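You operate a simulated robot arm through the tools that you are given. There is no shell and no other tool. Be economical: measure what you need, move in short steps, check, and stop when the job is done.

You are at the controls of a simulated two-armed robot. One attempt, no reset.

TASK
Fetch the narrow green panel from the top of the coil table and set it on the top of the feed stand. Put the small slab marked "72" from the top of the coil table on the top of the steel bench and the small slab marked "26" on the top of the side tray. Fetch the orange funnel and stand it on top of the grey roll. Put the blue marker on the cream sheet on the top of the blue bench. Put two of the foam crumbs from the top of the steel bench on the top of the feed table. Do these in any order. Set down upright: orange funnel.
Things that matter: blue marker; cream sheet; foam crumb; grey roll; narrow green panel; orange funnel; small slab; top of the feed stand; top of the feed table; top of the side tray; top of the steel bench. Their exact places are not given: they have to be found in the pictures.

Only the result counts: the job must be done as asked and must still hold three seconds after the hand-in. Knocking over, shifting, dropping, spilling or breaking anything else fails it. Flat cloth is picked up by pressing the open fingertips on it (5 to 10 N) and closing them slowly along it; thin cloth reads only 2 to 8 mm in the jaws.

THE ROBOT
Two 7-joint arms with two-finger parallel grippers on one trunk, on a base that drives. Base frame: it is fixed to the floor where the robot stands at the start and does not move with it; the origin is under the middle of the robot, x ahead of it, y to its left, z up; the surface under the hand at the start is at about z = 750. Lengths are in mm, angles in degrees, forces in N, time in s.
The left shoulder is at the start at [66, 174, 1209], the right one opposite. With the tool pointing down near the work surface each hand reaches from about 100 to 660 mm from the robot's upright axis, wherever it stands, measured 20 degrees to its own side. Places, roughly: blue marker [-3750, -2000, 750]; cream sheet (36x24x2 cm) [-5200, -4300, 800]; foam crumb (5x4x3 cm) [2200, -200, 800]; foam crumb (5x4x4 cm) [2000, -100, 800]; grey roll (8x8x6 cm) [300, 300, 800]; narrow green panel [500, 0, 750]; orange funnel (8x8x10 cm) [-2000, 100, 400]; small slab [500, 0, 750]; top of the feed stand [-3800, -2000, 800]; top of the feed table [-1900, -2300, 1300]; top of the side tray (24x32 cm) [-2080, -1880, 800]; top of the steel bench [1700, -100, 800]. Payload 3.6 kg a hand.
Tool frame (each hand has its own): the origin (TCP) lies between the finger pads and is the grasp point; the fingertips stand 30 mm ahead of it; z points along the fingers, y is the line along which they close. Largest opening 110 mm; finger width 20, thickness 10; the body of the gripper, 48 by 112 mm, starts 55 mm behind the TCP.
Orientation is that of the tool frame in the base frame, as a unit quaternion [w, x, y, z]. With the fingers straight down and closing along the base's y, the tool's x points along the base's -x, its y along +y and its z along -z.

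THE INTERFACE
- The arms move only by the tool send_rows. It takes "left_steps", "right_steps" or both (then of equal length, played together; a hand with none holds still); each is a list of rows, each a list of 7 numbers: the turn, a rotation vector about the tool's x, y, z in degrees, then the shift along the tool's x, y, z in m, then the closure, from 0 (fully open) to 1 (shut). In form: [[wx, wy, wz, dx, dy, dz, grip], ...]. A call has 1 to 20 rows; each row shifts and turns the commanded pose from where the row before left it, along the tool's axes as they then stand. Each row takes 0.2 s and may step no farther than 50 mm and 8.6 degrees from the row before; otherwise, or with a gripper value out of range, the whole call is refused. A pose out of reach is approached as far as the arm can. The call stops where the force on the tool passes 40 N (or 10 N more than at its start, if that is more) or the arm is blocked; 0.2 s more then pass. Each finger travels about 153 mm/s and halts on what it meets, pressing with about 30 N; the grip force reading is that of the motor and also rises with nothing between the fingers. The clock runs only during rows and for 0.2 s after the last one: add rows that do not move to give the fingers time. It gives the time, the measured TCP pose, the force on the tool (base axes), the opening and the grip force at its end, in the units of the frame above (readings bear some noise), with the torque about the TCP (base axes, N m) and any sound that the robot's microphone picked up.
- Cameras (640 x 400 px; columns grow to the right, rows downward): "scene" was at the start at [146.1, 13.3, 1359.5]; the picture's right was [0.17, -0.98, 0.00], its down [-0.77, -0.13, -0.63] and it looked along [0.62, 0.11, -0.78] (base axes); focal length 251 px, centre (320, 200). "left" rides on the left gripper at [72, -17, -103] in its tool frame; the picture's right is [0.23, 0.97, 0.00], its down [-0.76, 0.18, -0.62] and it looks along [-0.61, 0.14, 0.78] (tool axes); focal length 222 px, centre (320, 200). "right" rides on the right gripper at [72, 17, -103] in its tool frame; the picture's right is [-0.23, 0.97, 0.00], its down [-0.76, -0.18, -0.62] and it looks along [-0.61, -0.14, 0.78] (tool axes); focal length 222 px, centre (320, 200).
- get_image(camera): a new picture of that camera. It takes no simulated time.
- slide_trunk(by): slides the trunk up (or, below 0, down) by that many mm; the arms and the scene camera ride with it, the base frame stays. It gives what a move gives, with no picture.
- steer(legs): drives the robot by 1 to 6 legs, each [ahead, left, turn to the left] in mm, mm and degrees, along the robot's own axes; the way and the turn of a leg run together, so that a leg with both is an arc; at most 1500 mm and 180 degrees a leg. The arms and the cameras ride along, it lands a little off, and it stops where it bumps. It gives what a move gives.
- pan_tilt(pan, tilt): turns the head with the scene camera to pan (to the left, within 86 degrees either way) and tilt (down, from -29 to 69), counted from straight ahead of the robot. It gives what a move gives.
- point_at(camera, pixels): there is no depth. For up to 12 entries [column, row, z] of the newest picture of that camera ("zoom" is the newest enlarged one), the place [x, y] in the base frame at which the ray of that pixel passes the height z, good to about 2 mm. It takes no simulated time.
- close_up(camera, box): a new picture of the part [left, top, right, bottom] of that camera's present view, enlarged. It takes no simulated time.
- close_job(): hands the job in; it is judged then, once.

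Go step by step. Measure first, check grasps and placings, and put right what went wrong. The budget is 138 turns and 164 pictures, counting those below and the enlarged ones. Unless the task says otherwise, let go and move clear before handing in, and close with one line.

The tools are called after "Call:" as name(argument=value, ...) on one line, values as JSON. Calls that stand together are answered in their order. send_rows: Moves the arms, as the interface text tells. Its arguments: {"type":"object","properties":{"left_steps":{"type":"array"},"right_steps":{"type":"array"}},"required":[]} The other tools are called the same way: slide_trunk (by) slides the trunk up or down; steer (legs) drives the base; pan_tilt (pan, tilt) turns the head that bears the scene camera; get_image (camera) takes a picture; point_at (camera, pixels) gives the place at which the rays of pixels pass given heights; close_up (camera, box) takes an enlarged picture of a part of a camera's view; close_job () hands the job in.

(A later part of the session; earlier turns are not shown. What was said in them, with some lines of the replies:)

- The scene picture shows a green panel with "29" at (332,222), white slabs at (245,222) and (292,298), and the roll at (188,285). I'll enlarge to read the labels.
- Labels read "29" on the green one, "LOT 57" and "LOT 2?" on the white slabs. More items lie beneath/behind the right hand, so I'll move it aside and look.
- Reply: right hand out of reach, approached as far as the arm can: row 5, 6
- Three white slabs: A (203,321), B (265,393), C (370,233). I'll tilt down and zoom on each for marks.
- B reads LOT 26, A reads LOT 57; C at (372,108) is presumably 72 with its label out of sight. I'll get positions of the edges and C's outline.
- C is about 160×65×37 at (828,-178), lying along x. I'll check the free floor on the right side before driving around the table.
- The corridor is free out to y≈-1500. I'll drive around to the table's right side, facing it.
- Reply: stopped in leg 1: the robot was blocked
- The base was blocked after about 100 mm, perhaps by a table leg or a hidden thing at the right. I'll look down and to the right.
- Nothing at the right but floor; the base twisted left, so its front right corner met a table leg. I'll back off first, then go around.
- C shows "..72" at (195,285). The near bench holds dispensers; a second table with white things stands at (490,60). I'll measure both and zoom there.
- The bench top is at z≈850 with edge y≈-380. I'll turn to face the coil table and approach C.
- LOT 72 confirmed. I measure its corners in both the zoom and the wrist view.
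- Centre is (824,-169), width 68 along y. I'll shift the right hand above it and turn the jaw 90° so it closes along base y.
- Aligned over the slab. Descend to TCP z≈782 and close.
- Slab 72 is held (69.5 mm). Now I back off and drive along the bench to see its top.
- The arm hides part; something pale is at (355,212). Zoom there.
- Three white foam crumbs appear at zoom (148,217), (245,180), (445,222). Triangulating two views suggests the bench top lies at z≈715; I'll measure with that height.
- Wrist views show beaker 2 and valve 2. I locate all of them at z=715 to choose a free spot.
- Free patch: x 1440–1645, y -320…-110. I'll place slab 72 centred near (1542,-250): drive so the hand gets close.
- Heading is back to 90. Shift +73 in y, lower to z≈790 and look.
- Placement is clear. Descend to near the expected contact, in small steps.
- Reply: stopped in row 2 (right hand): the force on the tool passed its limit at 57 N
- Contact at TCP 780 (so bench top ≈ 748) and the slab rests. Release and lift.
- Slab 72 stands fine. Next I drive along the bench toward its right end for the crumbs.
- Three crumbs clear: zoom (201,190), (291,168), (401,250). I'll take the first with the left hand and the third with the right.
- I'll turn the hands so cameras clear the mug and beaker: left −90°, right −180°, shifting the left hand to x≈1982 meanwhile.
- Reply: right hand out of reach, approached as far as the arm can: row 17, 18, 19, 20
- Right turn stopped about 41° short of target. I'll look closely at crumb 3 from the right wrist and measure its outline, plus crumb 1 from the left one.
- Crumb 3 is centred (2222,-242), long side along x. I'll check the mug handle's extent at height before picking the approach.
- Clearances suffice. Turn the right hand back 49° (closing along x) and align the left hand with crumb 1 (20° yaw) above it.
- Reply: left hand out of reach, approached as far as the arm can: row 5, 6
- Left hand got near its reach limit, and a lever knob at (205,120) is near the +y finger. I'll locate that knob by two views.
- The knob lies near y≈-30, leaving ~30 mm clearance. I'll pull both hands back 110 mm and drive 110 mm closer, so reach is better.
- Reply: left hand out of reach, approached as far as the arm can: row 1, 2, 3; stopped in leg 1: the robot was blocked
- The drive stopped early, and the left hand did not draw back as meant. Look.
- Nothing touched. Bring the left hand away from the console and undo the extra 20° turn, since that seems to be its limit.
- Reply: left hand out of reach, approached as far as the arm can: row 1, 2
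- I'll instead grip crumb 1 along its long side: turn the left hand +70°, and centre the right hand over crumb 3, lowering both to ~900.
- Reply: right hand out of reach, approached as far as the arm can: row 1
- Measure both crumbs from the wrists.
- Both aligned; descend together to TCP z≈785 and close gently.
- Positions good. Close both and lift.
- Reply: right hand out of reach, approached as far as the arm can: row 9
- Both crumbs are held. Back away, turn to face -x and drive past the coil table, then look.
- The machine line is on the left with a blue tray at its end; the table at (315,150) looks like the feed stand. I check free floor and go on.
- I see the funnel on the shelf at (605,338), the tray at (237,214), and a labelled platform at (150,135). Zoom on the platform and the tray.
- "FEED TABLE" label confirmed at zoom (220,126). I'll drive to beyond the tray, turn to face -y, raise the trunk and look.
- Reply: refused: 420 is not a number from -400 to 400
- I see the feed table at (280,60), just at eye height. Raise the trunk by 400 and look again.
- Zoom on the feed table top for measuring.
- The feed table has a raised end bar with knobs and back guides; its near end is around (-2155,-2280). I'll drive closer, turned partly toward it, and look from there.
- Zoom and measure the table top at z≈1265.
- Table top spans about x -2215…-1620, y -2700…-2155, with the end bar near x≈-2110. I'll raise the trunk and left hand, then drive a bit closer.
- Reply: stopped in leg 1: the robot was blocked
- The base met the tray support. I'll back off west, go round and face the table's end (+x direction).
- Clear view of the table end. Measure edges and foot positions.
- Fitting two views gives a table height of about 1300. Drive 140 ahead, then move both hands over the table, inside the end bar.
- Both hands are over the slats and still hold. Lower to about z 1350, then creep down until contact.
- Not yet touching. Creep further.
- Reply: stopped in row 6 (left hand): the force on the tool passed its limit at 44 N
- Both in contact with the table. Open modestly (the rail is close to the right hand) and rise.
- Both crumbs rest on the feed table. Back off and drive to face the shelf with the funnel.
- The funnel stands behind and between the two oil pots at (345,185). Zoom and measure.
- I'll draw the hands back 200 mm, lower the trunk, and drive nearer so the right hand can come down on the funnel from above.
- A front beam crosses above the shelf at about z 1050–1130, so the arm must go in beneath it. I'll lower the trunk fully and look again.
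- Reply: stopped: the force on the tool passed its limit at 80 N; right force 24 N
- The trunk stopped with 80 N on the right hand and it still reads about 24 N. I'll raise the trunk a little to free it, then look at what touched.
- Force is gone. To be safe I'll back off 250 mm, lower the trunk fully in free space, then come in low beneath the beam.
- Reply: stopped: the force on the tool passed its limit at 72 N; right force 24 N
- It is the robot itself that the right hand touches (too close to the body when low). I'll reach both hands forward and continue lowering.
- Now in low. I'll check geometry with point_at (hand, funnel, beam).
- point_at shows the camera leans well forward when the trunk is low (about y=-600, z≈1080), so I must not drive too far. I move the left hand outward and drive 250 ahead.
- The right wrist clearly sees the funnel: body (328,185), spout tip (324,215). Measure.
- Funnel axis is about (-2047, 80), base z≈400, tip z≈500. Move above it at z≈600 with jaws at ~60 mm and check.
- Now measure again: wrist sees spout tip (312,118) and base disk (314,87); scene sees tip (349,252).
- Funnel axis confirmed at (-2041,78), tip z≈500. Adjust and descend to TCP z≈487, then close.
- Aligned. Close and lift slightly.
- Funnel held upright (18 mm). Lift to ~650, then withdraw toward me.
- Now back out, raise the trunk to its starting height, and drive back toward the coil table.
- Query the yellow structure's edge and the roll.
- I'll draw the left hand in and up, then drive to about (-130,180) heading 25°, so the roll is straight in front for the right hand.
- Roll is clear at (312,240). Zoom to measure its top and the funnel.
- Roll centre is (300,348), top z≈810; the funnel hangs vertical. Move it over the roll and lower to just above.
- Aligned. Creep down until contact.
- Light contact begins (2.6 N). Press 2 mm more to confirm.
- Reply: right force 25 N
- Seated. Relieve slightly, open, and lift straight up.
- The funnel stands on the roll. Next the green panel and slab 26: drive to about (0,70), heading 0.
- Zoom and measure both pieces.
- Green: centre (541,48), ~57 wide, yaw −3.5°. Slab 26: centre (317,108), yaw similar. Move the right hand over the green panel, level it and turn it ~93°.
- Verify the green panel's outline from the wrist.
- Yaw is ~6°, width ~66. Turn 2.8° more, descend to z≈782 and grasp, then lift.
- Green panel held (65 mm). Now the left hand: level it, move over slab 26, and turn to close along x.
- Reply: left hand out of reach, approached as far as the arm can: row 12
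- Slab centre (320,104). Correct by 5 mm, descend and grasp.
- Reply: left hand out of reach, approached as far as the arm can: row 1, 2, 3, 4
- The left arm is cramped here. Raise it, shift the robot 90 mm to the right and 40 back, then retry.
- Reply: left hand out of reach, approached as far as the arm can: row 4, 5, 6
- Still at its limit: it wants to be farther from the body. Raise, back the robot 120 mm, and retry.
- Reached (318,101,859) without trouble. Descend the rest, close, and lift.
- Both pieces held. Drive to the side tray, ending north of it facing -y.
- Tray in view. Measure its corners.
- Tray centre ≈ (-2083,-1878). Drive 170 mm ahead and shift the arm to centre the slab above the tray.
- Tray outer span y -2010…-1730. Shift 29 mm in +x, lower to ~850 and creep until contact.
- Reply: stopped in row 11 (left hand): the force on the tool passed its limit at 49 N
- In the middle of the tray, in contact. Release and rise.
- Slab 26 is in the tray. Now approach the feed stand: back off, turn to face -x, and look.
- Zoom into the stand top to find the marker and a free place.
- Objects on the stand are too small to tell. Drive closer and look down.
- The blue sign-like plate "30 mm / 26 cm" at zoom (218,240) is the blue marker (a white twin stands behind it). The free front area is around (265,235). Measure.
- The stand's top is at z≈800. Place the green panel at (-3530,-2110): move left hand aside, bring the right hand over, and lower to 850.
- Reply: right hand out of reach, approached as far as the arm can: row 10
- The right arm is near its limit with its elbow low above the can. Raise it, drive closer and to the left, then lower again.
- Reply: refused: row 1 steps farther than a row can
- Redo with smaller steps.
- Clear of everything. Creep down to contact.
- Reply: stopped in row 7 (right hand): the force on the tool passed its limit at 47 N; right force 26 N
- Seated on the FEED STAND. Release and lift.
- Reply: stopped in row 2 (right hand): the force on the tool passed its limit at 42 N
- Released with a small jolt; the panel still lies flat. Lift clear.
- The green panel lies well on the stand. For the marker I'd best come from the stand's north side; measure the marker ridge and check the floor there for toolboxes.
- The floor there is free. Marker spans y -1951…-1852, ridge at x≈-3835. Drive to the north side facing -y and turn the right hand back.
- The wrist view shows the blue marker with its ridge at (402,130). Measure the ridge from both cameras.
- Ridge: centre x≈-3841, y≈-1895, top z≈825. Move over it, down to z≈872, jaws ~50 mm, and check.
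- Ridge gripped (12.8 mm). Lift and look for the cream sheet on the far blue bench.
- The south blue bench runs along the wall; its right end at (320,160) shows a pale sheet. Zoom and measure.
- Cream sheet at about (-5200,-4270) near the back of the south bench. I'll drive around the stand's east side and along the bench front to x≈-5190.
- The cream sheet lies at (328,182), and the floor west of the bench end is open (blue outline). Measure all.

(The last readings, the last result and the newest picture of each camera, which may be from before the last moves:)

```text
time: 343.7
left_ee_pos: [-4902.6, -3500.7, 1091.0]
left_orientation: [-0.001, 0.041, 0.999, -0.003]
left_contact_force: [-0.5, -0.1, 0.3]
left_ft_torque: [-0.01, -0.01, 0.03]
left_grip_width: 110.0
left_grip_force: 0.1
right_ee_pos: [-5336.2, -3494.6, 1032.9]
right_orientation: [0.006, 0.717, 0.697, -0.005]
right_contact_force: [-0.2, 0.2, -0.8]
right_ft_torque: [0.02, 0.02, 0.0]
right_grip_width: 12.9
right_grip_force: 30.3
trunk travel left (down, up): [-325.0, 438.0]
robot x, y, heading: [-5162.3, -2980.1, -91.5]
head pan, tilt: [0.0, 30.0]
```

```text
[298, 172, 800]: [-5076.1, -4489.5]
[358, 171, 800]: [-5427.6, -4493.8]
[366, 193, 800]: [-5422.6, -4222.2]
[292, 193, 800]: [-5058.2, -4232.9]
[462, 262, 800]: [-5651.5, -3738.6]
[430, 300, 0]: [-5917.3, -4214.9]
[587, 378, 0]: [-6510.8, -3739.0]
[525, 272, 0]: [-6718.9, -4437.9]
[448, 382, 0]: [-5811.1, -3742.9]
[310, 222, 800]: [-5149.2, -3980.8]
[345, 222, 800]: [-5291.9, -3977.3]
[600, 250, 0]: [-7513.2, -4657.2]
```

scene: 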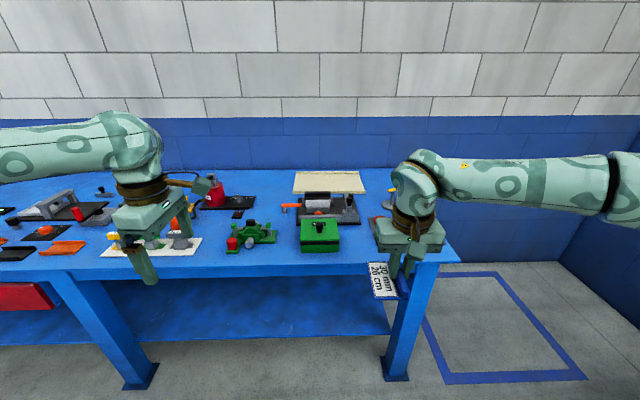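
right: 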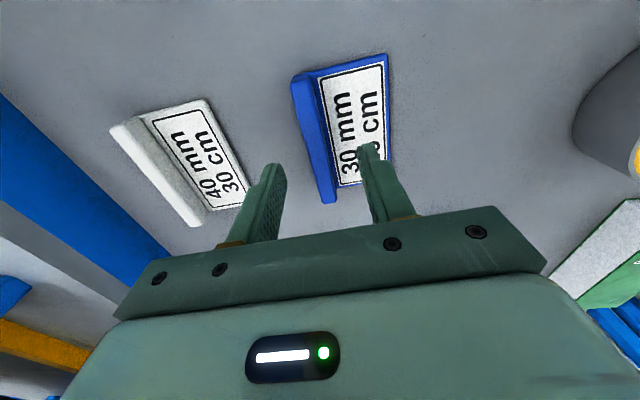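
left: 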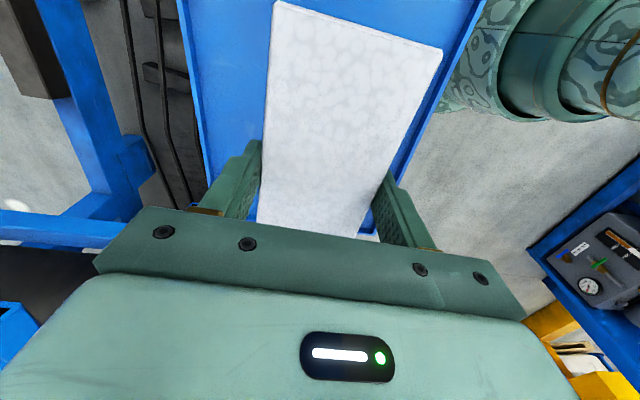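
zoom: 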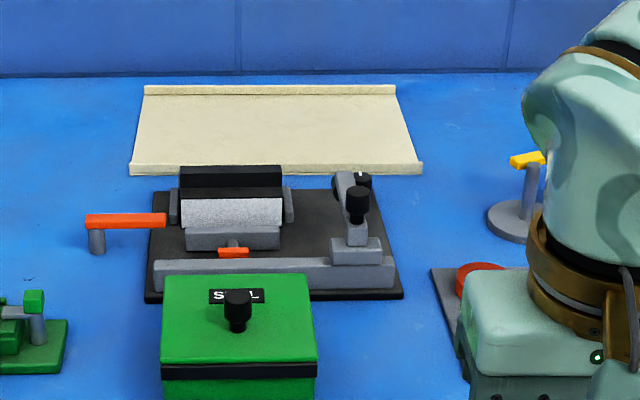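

The sheet spans x -5425…-5060, y -4490…-4225, with curled edges. I'll go round the bench's west end and face +x, so the right hand can reach it.

Call:
steer(legs=[[0, -730, 1.5], [320, 0, 0], [0, 0, 90]])

Call:
pan_tilt(pan=-45, tilt=35)

Call:
get_image(camera="scene")

```text
time: 353.3
left_ee_pos: [-5377.8, -3026.0, 1090.7]
left_orientation: [0.001, -0.678, 0.735, -0.002]
left_contact_force: [0.3, -0.4, 0.0]
left_ft_torque: [-0.01, -0.02, 0.0]
left_grip_width: 110.1
left_grip_force: 0.0
right_ee_pos: [-5382.2, -3460.7, 1032.9]
right_orientation: [0.008, 0.013, 1.0, 0.0]
right_contact_force: [-0.1, -0.2, 0.4]
right_ft_torque: [0.01, 0.0, 0.01]
right_grip_width: 13.0
right_grip_force: 30.1
trunk travel left (down, up): [-325.0, 438.0]
robot x, y, heading: [-5899.1, -3288.2, -1.5]
head pan, tilt: [0.0, 30.0]
```

```text
time: 354.4
left_ee_pos: [-5377.6, -3024.9, 1090.0]
left_orientation: [0.001, -0.678, 0.735, -0.001]
left_contact_force: [-0.6, 0.2, 0.3]
left_ft_torque: [-0.02, 0.0, 0.01]
left_grip_width: 110.0
left_grip_force: 0.1
right_ee_pos: [-5381.2, -3459.6, 1032.4]
right_orientation: [0.008, 0.013, 1.0, 0.001]
right_contact_force: [0.7, 0.4, -0.6]
right_ft_torque: [-0.04, 0.0, 0.02]
right_grip_width: 13.0
right_grip_force: 29.8
trunk travel left (down, up): [-325.0, 438.0]
robot x, y, heading: [-5900.5, -3289.8, -1.5]
head pan, tilt: [-45.0, 35.0]
```

```text
20 pictures are left
```

scene: 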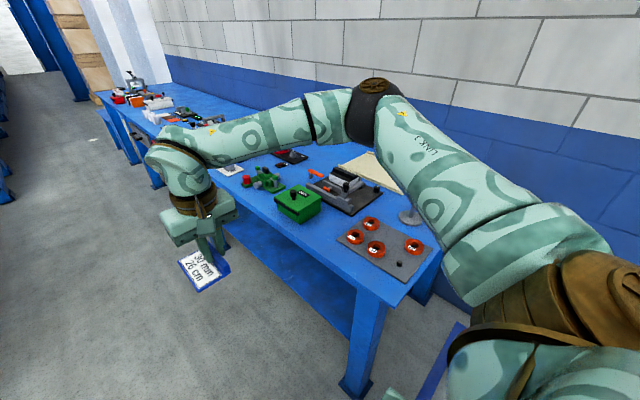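

The right elbow would come near the wall if I stand too far south, so I'll stand at about (-5930,-3850), heading −10°, and lower the trunk 200 mm for reach; first raise both hands.

Call:
send_rows(left_steps=[[0, 0, 0, 0, 0, -0.03, 0.5], [0, 0, 0, 0, 0, -0.03, 0.5], [0, 0, 0, 0, 0, -0.03, 0.5], [0, 0, 0, 0, 0, 0, 0.5]], right_steps=[[0, 0, 0, 0, 0, -0.035, 0.95], [0, 0, 0, 0, 0, -0.035, 0.95], [0, 0, 0, 0, 0, -0.035, 0.95], [0, 0, 0, 0, 0, -0.03, 0.95]])

Call:
steer(legs=[[-35, -560, 0], [0, 0, -8.5]])

Call:
slide_trunk(by=-200)

Call:
get_image(camera="scene")

```text
time: 355.4
left_ee_pos: [-5378.3, -3024.2, 1182.1]
left_orientation: [0.001, -0.678, 0.735, -0.003]
left_contact_force: [0.9, 0.1, 0.3]
left_ft_torque: [0.04, 0.01, 0.0]
left_grip_width: 55.1
left_grip_force: 0.1
right_ee_pos: [-5384.4, -3459.9, 1167.9]
right_orientation: [0.007, 0.012, 1.0, 0.001]
right_contact_force: [-0.2, -0.3, -0.5]
right_ft_torque: [0.0, -0.01, 0.02]
right_grip_width: 13.1
right_grip_force: 29.5
trunk travel left (down, up): [-325.0, 438.0]
robot x, y, heading: [-5899.3, -3289.3, -1.3]
head pan, tilt: [-45.0, 35.0]
```

```text
time: 359.2
left_ee_pos: [-5392.4, -3647.4, 1180.3]
left_orientation: [0.001, -0.625, 0.78, -0.003]
left_contact_force: [-0.5, -1.2, -0.2]
left_ft_torque: [-0.01, -0.04, -0.02]
left_grip_width: 54.9
left_grip_force: 0.1
right_ee_pos: [-5458.9, -4079.6, 1166.7]
right_orientation: [0.008, 0.081, 0.997, 0.0]
right_contact_force: [-0.1, -0.4, -1.2]
right_ft_torque: [-0.02, 0.01, 0.0]
right_grip_width: 12.8
right_grip_force: 30.2
trunk travel left (down, up): [-325.0, 438.0]
robot x, y, heading: [-5946.0, -3837.6, -9.5]
head pan, tilt: [-45.0, 35.0]
```

```text
time: 361.4
left_ee_pos: [-5393.6, -3646.8, 981.7]
left_orientation: [0.001, -0.626, 0.78, -0.002]
left_contact_force: [0.3, -0.3, -0.1]
left_ft_torque: [0.03, -0.03, 0.03]
left_grip_width: 55.0
left_grip_force: 0.1
right_ee_pos: [-5459.7, -4077.8, 966.9]
right_orientation: [0.009, 0.082, 0.997, -0.001]
right_contact_force: [0.6, 1.2, 0.1]
right_ft_torque: [0.0, -0.02, 0.02]
right_grip_width: 12.9
right_grip_force: 29.7
trunk travel left (down, up): [-125.0, 638.0]
robot x, y, heading: [-5942.1, -3837.7, -9.4]
head pan, tilt: [-45.0, 35.0]
```

```text
19 pictures are left
```

scene: 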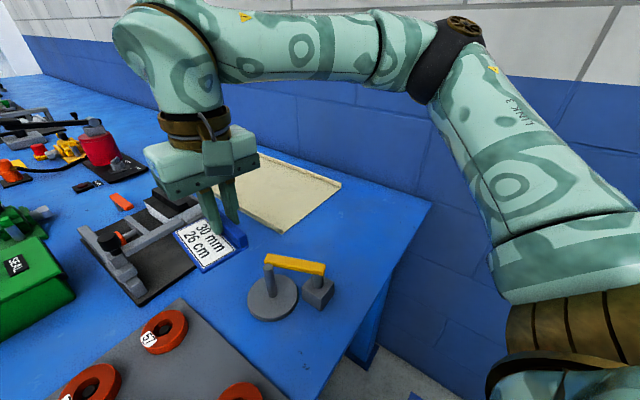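

The sheet is in view to the right of the hand at (285,195). Measure it from here.

Call:
point_at(camera="scene", pixels=[[340, 184, 802], [278, 232, 802], [262, 155, 802], [235, 205, 802], [295, 200, 802], [430, 205, 800]])

Call:
get_image(camera="right")

```text
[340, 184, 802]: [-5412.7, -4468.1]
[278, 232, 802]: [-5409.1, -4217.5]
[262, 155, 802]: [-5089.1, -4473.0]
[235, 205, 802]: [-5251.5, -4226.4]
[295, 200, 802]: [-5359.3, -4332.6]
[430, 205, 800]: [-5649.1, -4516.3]
```

```text
18 pictures are left
```

right: 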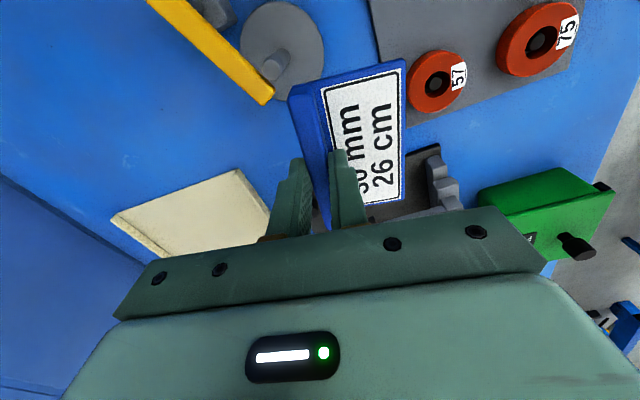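

Sheet flat part: x from -5411, y -4217…-4468. Move the marker to TCP (-5325,-4368) at the present height, in steps.

Call:
send_rows(right_steps=[[0, 0, 0, -0.0225, -0.033, 0, 0.95], [0, 0, 0, -0.0225, -0.033, 0, 0.95], [0, 0, 0, -0.0225, -0.033, 0, 0.95], [0, 0, 0, -0.0225, -0.033, 0, 0.95], [0, 0, 0, -0.0225, -0.033, 0, 0.95], [0, 0, 0, -0.0225, -0.033, 0, 0.95], [0, 0, 0, 0, 0, 0, 0.95]])

Call:
get_image(camera="scene")

```text
time: 363.0
left_ee_pos: [-5392.0, -3646.5, 980.1]
left_orientation: [0.001, -0.626, 0.78, -0.003]
left_contact_force: [-0.1, -0.9, 0.0]
left_ft_torque: [0.02, 0.0, -0.03]
left_grip_width: 55.1
left_grip_force: 0.0
right_ee_pos: [-5408.0, -4186.3, 968.2]
right_orientation: [0.008, 0.082, 0.997, 0.001]
right_contact_force: [-0.6, 0.0, -0.9]
right_ft_torque: [-0.01, -0.03, 0.02]
right_grip_width: 13.0
right_grip_force: 30.6
right hand out of reach, approached as far as the arm can: row 4, 5, 6
trunk travel left (down, up): [-125.0, 638.0]
robot x, y, heading: [-5946.9, -3841.1, -9.1]
head pan, tilt: [-45.0, 35.0]
```

```text
17 pictures are left
```

scene: 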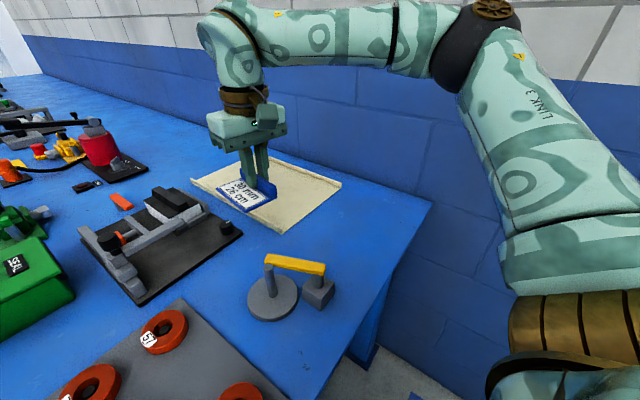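

Reach limit at 640 mm. Shift the robot about 195 mm to its right and turn it to heading 0.

Call:
steer(legs=[[60, -200, 9]])

Call:
get_image(camera="scene")

```text
time: 364.6
left_ee_pos: [-5384.5, -3767.7, 979.6]
left_orientation: [0.001, -0.685, 0.728, -0.002]
left_contact_force: [0.6, -1.2, 0.7]
left_ft_torque: [0.01, 0.0, 0.0]
left_grip_width: 54.9
left_grip_force: 0.0
right_ee_pos: [-5317.0, -4305.6, 967.7]
right_orientation: [0.009, 0.004, 1.0, 0.002]
right_contact_force: [0.4, -0.6, -0.3]
right_ft_torque: [0.01, 0.01, -0.01]
right_grip_width: 12.7
right_grip_force: 30.3
trunk travel left (down, up): [-125.0, 638.0]
robot x, y, heading: [-5900.5, -4041.0, -0.3]
head pan, tilt: [-45.0, 35.0]
```

```text
16 pictures are left
```

scene: 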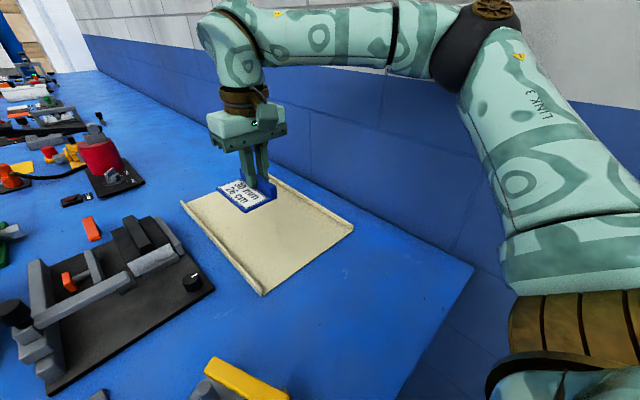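

Now over the sheet. Shift to (-5340,-4362), then lower to ~870 and check.

Call:
send_rows(right_steps=[[0, 0, 0, 0.012, -0.019, 0.01, 0.95], [0, 0, 0, 0.011, -0.019, 0.02, 0.95], [0, 0, 0, 0, -0.019, 0.02, 0.95], [0, 0, 0, 0, 0, 0.03, 0.95], [0, 0, 0, 0, 0, 0.018, 0.95], [0, 0, 0, 0, 0, 0, 0.95]])

Call:
close_up(camera="scene", box=[170, 150, 370, 300])

```text
time: 366.2
left_ee_pos: [-5384.8, -3719.1, 980.1]
left_orientation: [-0.001, -0.706, 0.708, -0.007]
left_contact_force: [1.0, -0.8, 0.1]
left_ft_torque: [0.02, 0.03, -0.03]
left_grip_width: 54.9
left_grip_force: 0.0
right_ee_pos: [-5302.3, -4307.3, 874.6]
right_orientation: [0.011, -0.027, 1.0, -0.005]
right_contact_force: [-0.5, 0.1, -1.0]
right_ft_torque: [-0.05, 0.0, 0.03]
right_grip_width: 13.0
right_grip_force: 30.3
trunk travel left (down, up): [-125.0, 638.0]
robot x, y, heading: [-5885.2, -4028.5, 2.8]
head pan, tilt: [-45.0, 35.0]
stopped in row 6 (right hand): the arm was blocked; the commanded pose is now the measured one
```

```text
2.67 times, centred on (270, 225) of scene
```

zoom: 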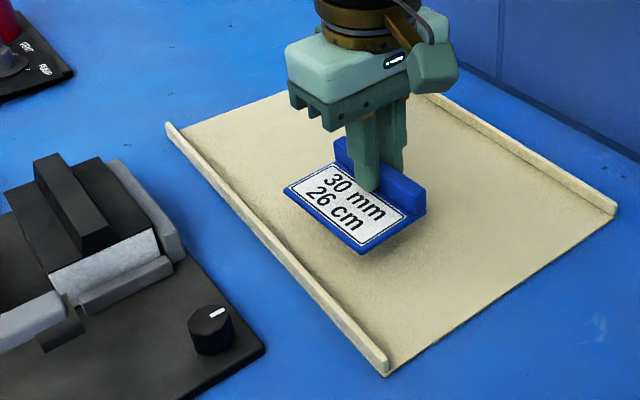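

The elbow met the wall, and the robot was pushed a little. The marker is above the sheet; I'll shift the robot 30 mm away from the wall and turn it −6°, which brings the hand further onto the sheet.

Call:
steer(legs=[[0, 30, -6]])

Call:
close_up(camera="scene", box=[170, 150, 370, 300])

```text
time: 367.0
left_ee_pos: [-5383.2, -3719.3, 981.7]
left_orientation: [0.0, -0.702, 0.712, -0.006]
left_contact_force: [-0.7, 0.4, -0.6]
left_ft_torque: [0.01, -0.04, 0.02]
left_grip_width: 54.8
left_grip_force: 0.0
right_ee_pos: [-5306.5, -4306.6, 871.2]
right_orientation: [0.009, -0.024, 1.0, -0.003]
right_contact_force: [-0.2, 0.5, -0.2]
right_ft_torque: [-0.01, -0.02, -0.02]
right_grip_width: 13.1
right_grip_force: 29.8
trunk travel left (down, up): [-125.0, 638.0]
robot x, y, heading: [-5879.2, -4024.0, 2.5]
head pan, tilt: [-45.0, 35.0]
stopped in leg 1: the robot was blocked; the commanded pose is now the measured one
```

```text
2.67 times, centred on (270, 225) of scene
```

zoom: 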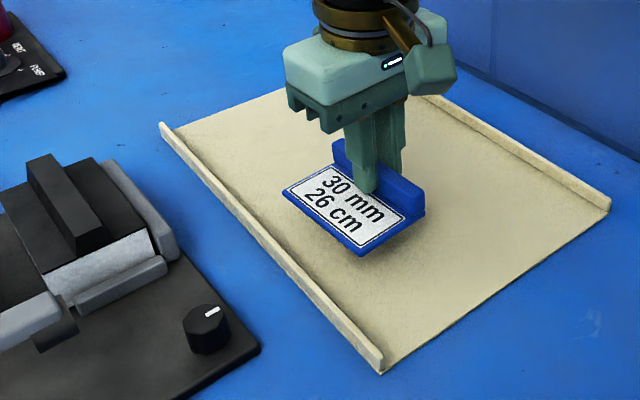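

Still within the sheet's flat part (plate y -4307…-4249, lip at about -4230). Lower straight down here.

Call:
send_rows(right_steps=[[0, 0, 0, 0, -0.004, 0.008, 0.95], [0, 0, 0, 0, -0.004, 0.008, 0.95], [0, 0, 0, 0, 0, 0.005, 0.95], [0, 0, 0, 0, 0, 0.003, 0.95], [0, 0, 0, 0, 0, 0, 0.95]])

Call:
close_up(camera="scene", box=[170, 150, 370, 300])

```text
time: 368.2
left_ee_pos: [-5381.9, -3715.9, 978.8]
left_orientation: [0.0, -0.702, 0.712, -0.007]
left_contact_force: [0.1, 0.1, -0.7]
left_ft_torque: [-0.02, 0.02, 0.0]
left_grip_width: 55.0
left_grip_force: 0.1
right_ee_pos: [-5305.0, -4310.1, 850.0]
right_orientation: [0.01, -0.026, 1.0, -0.007]
right_contact_force: [-0.7, -0.6, -0.3]
right_ft_torque: [0.0, -0.04, 0.01]
right_grip_width: 13.0
right_grip_force: 30.4
trunk travel left (down, up): [-125.0, 638.0]
robot x, y, heading: [-5881.5, -4024.2, 2.2]
head pan, tilt: [-45.0, 35.0]
```

```text
2.67 times, centred on (270, 225) of scene
```

zoom: 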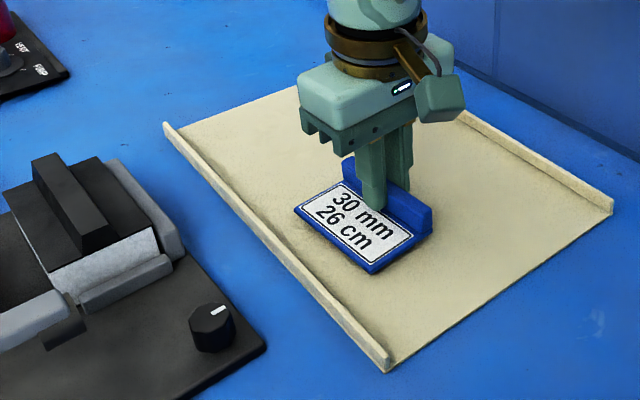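

Nearly there and well inside the sheet. Creep to contact.

Call:
send_rows(right_steps=[[0, 0, 0, 0, 0, 0.003, 0.95], [0, 0, 0, 0, 0, 0.003, 0.95], [0, 0, 0, 0, 0, 0.002, 0.95], [0, 0, 0, 0, 0, 0.002, 0.95], [0, 0, 0, 0, 0, 0, 0.95]])

```text
time: 369.4
left_ee_pos: [-5383.8, -3714.6, 979.8]
left_orientation: [-0.001, -0.703, 0.711, -0.009]
left_contact_force: [-0.1, -0.3, 0.0]
left_ft_torque: [-0.03, -0.03, -0.01]
left_grip_width: 54.9
left_grip_force: 0.1
right_ee_pos: [-5305.4, -4309.7, 843.0]
right_orientation: [0.011, -0.026, 1.0, -0.007]
right_contact_force: [0.5, -2.5, 14.5]
right_ft_torque: [0.12, 0.67, 0.06]
right_grip_width: 13.0
right_grip_force: 29.7
trunk travel left (down, up): [-125.0, 638.0]
robot x, y, heading: [-5883.2, -4021.8, 2.3]
head pan, tilt: [-45.0, 35.0]
```

In contact (14 N). Relieve, open modestly, and rise.

Call:
send_rows(right_steps=[[0, 0, 0, 0, 0, -0.001, 0.95], [0, 0, 0, 0, 0, 0, 0.8], [0, 0, 0, 0, 0, 0, 0.65], [0, 0, 0, 0, 0, 0, 0.65], [0, 0, 0, 0, 0, -0.02, 0.65], [0, 0, 0, 0, 0, -0.03, 0.65], [0, 0, 0, 0, 0, -0.04, 0.65], [0, 0, 0, 0, 0, -0.04, 0.65], [0, 0, 0, 0, 0, 0, 0.65]])

Call:
close_up(camera="scene", box=[170, 150, 370, 300])

```text
time: 371.4
left_ee_pos: [-5378.5, -3728.4, 981.3]
left_orientation: [0.002, -0.701, 0.713, -0.002]
left_contact_force: [0.0, -0.2, -0.1]
left_ft_torque: [-0.01, 0.0, 0.0]
left_grip_width: 55.1
left_grip_force: 0.1
right_ee_pos: [-5314.4, -4321.9, 930.7]
right_orientation: [0.014, -0.018, 1.0, -0.002]
right_contact_force: [-0.2, 0.7, -0.1]
right_ft_torque: [0.02, 0.0, 0.01]
right_grip_width: 38.5
right_grip_force: 0.0
right hand out of reach, approached as far as the arm can: row 7, 8
trunk travel left (down, up): [-125.0, 638.0]
robot x, y, heading: [-5882.1, -4024.1, 2.2]
head pan, tilt: [-45.0, 35.0]
```

```text
2.67 times, centred on (270, 225) of scene
```

zoom: 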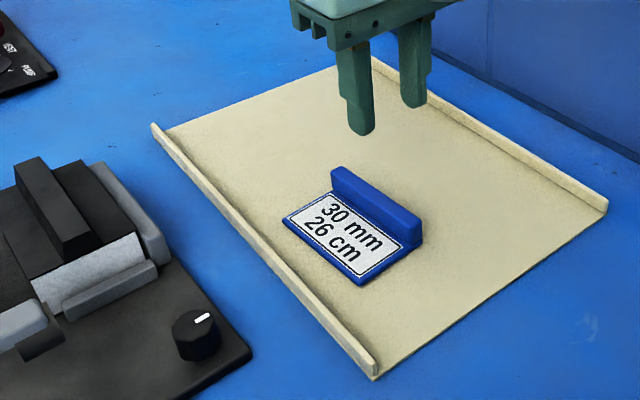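

The marker rests flat on the cream sheet (zoom (355,225)) and the hand is clear above it; all parts are placed, so I hand in.

Call:
close_job()

```text
The job is handed in.
```

All six placings are done and the job is handed in: panel on the feed stand, slab 72 on the steel bench, slab 26 in the side tray, funnel upright on the grey roll, marker on the cream sheet, and two crumbs on the feed table. I checked each placing in a picture right after letting go, but I did not look at the earlier ones again before handing in. The base bumped a table leg, a bench and the tray support while driving, and the right arm met the wall by the blue bench; I saw nothing shift. I took the blue plate reading "30 mm / 26 cm" as the blue marker.
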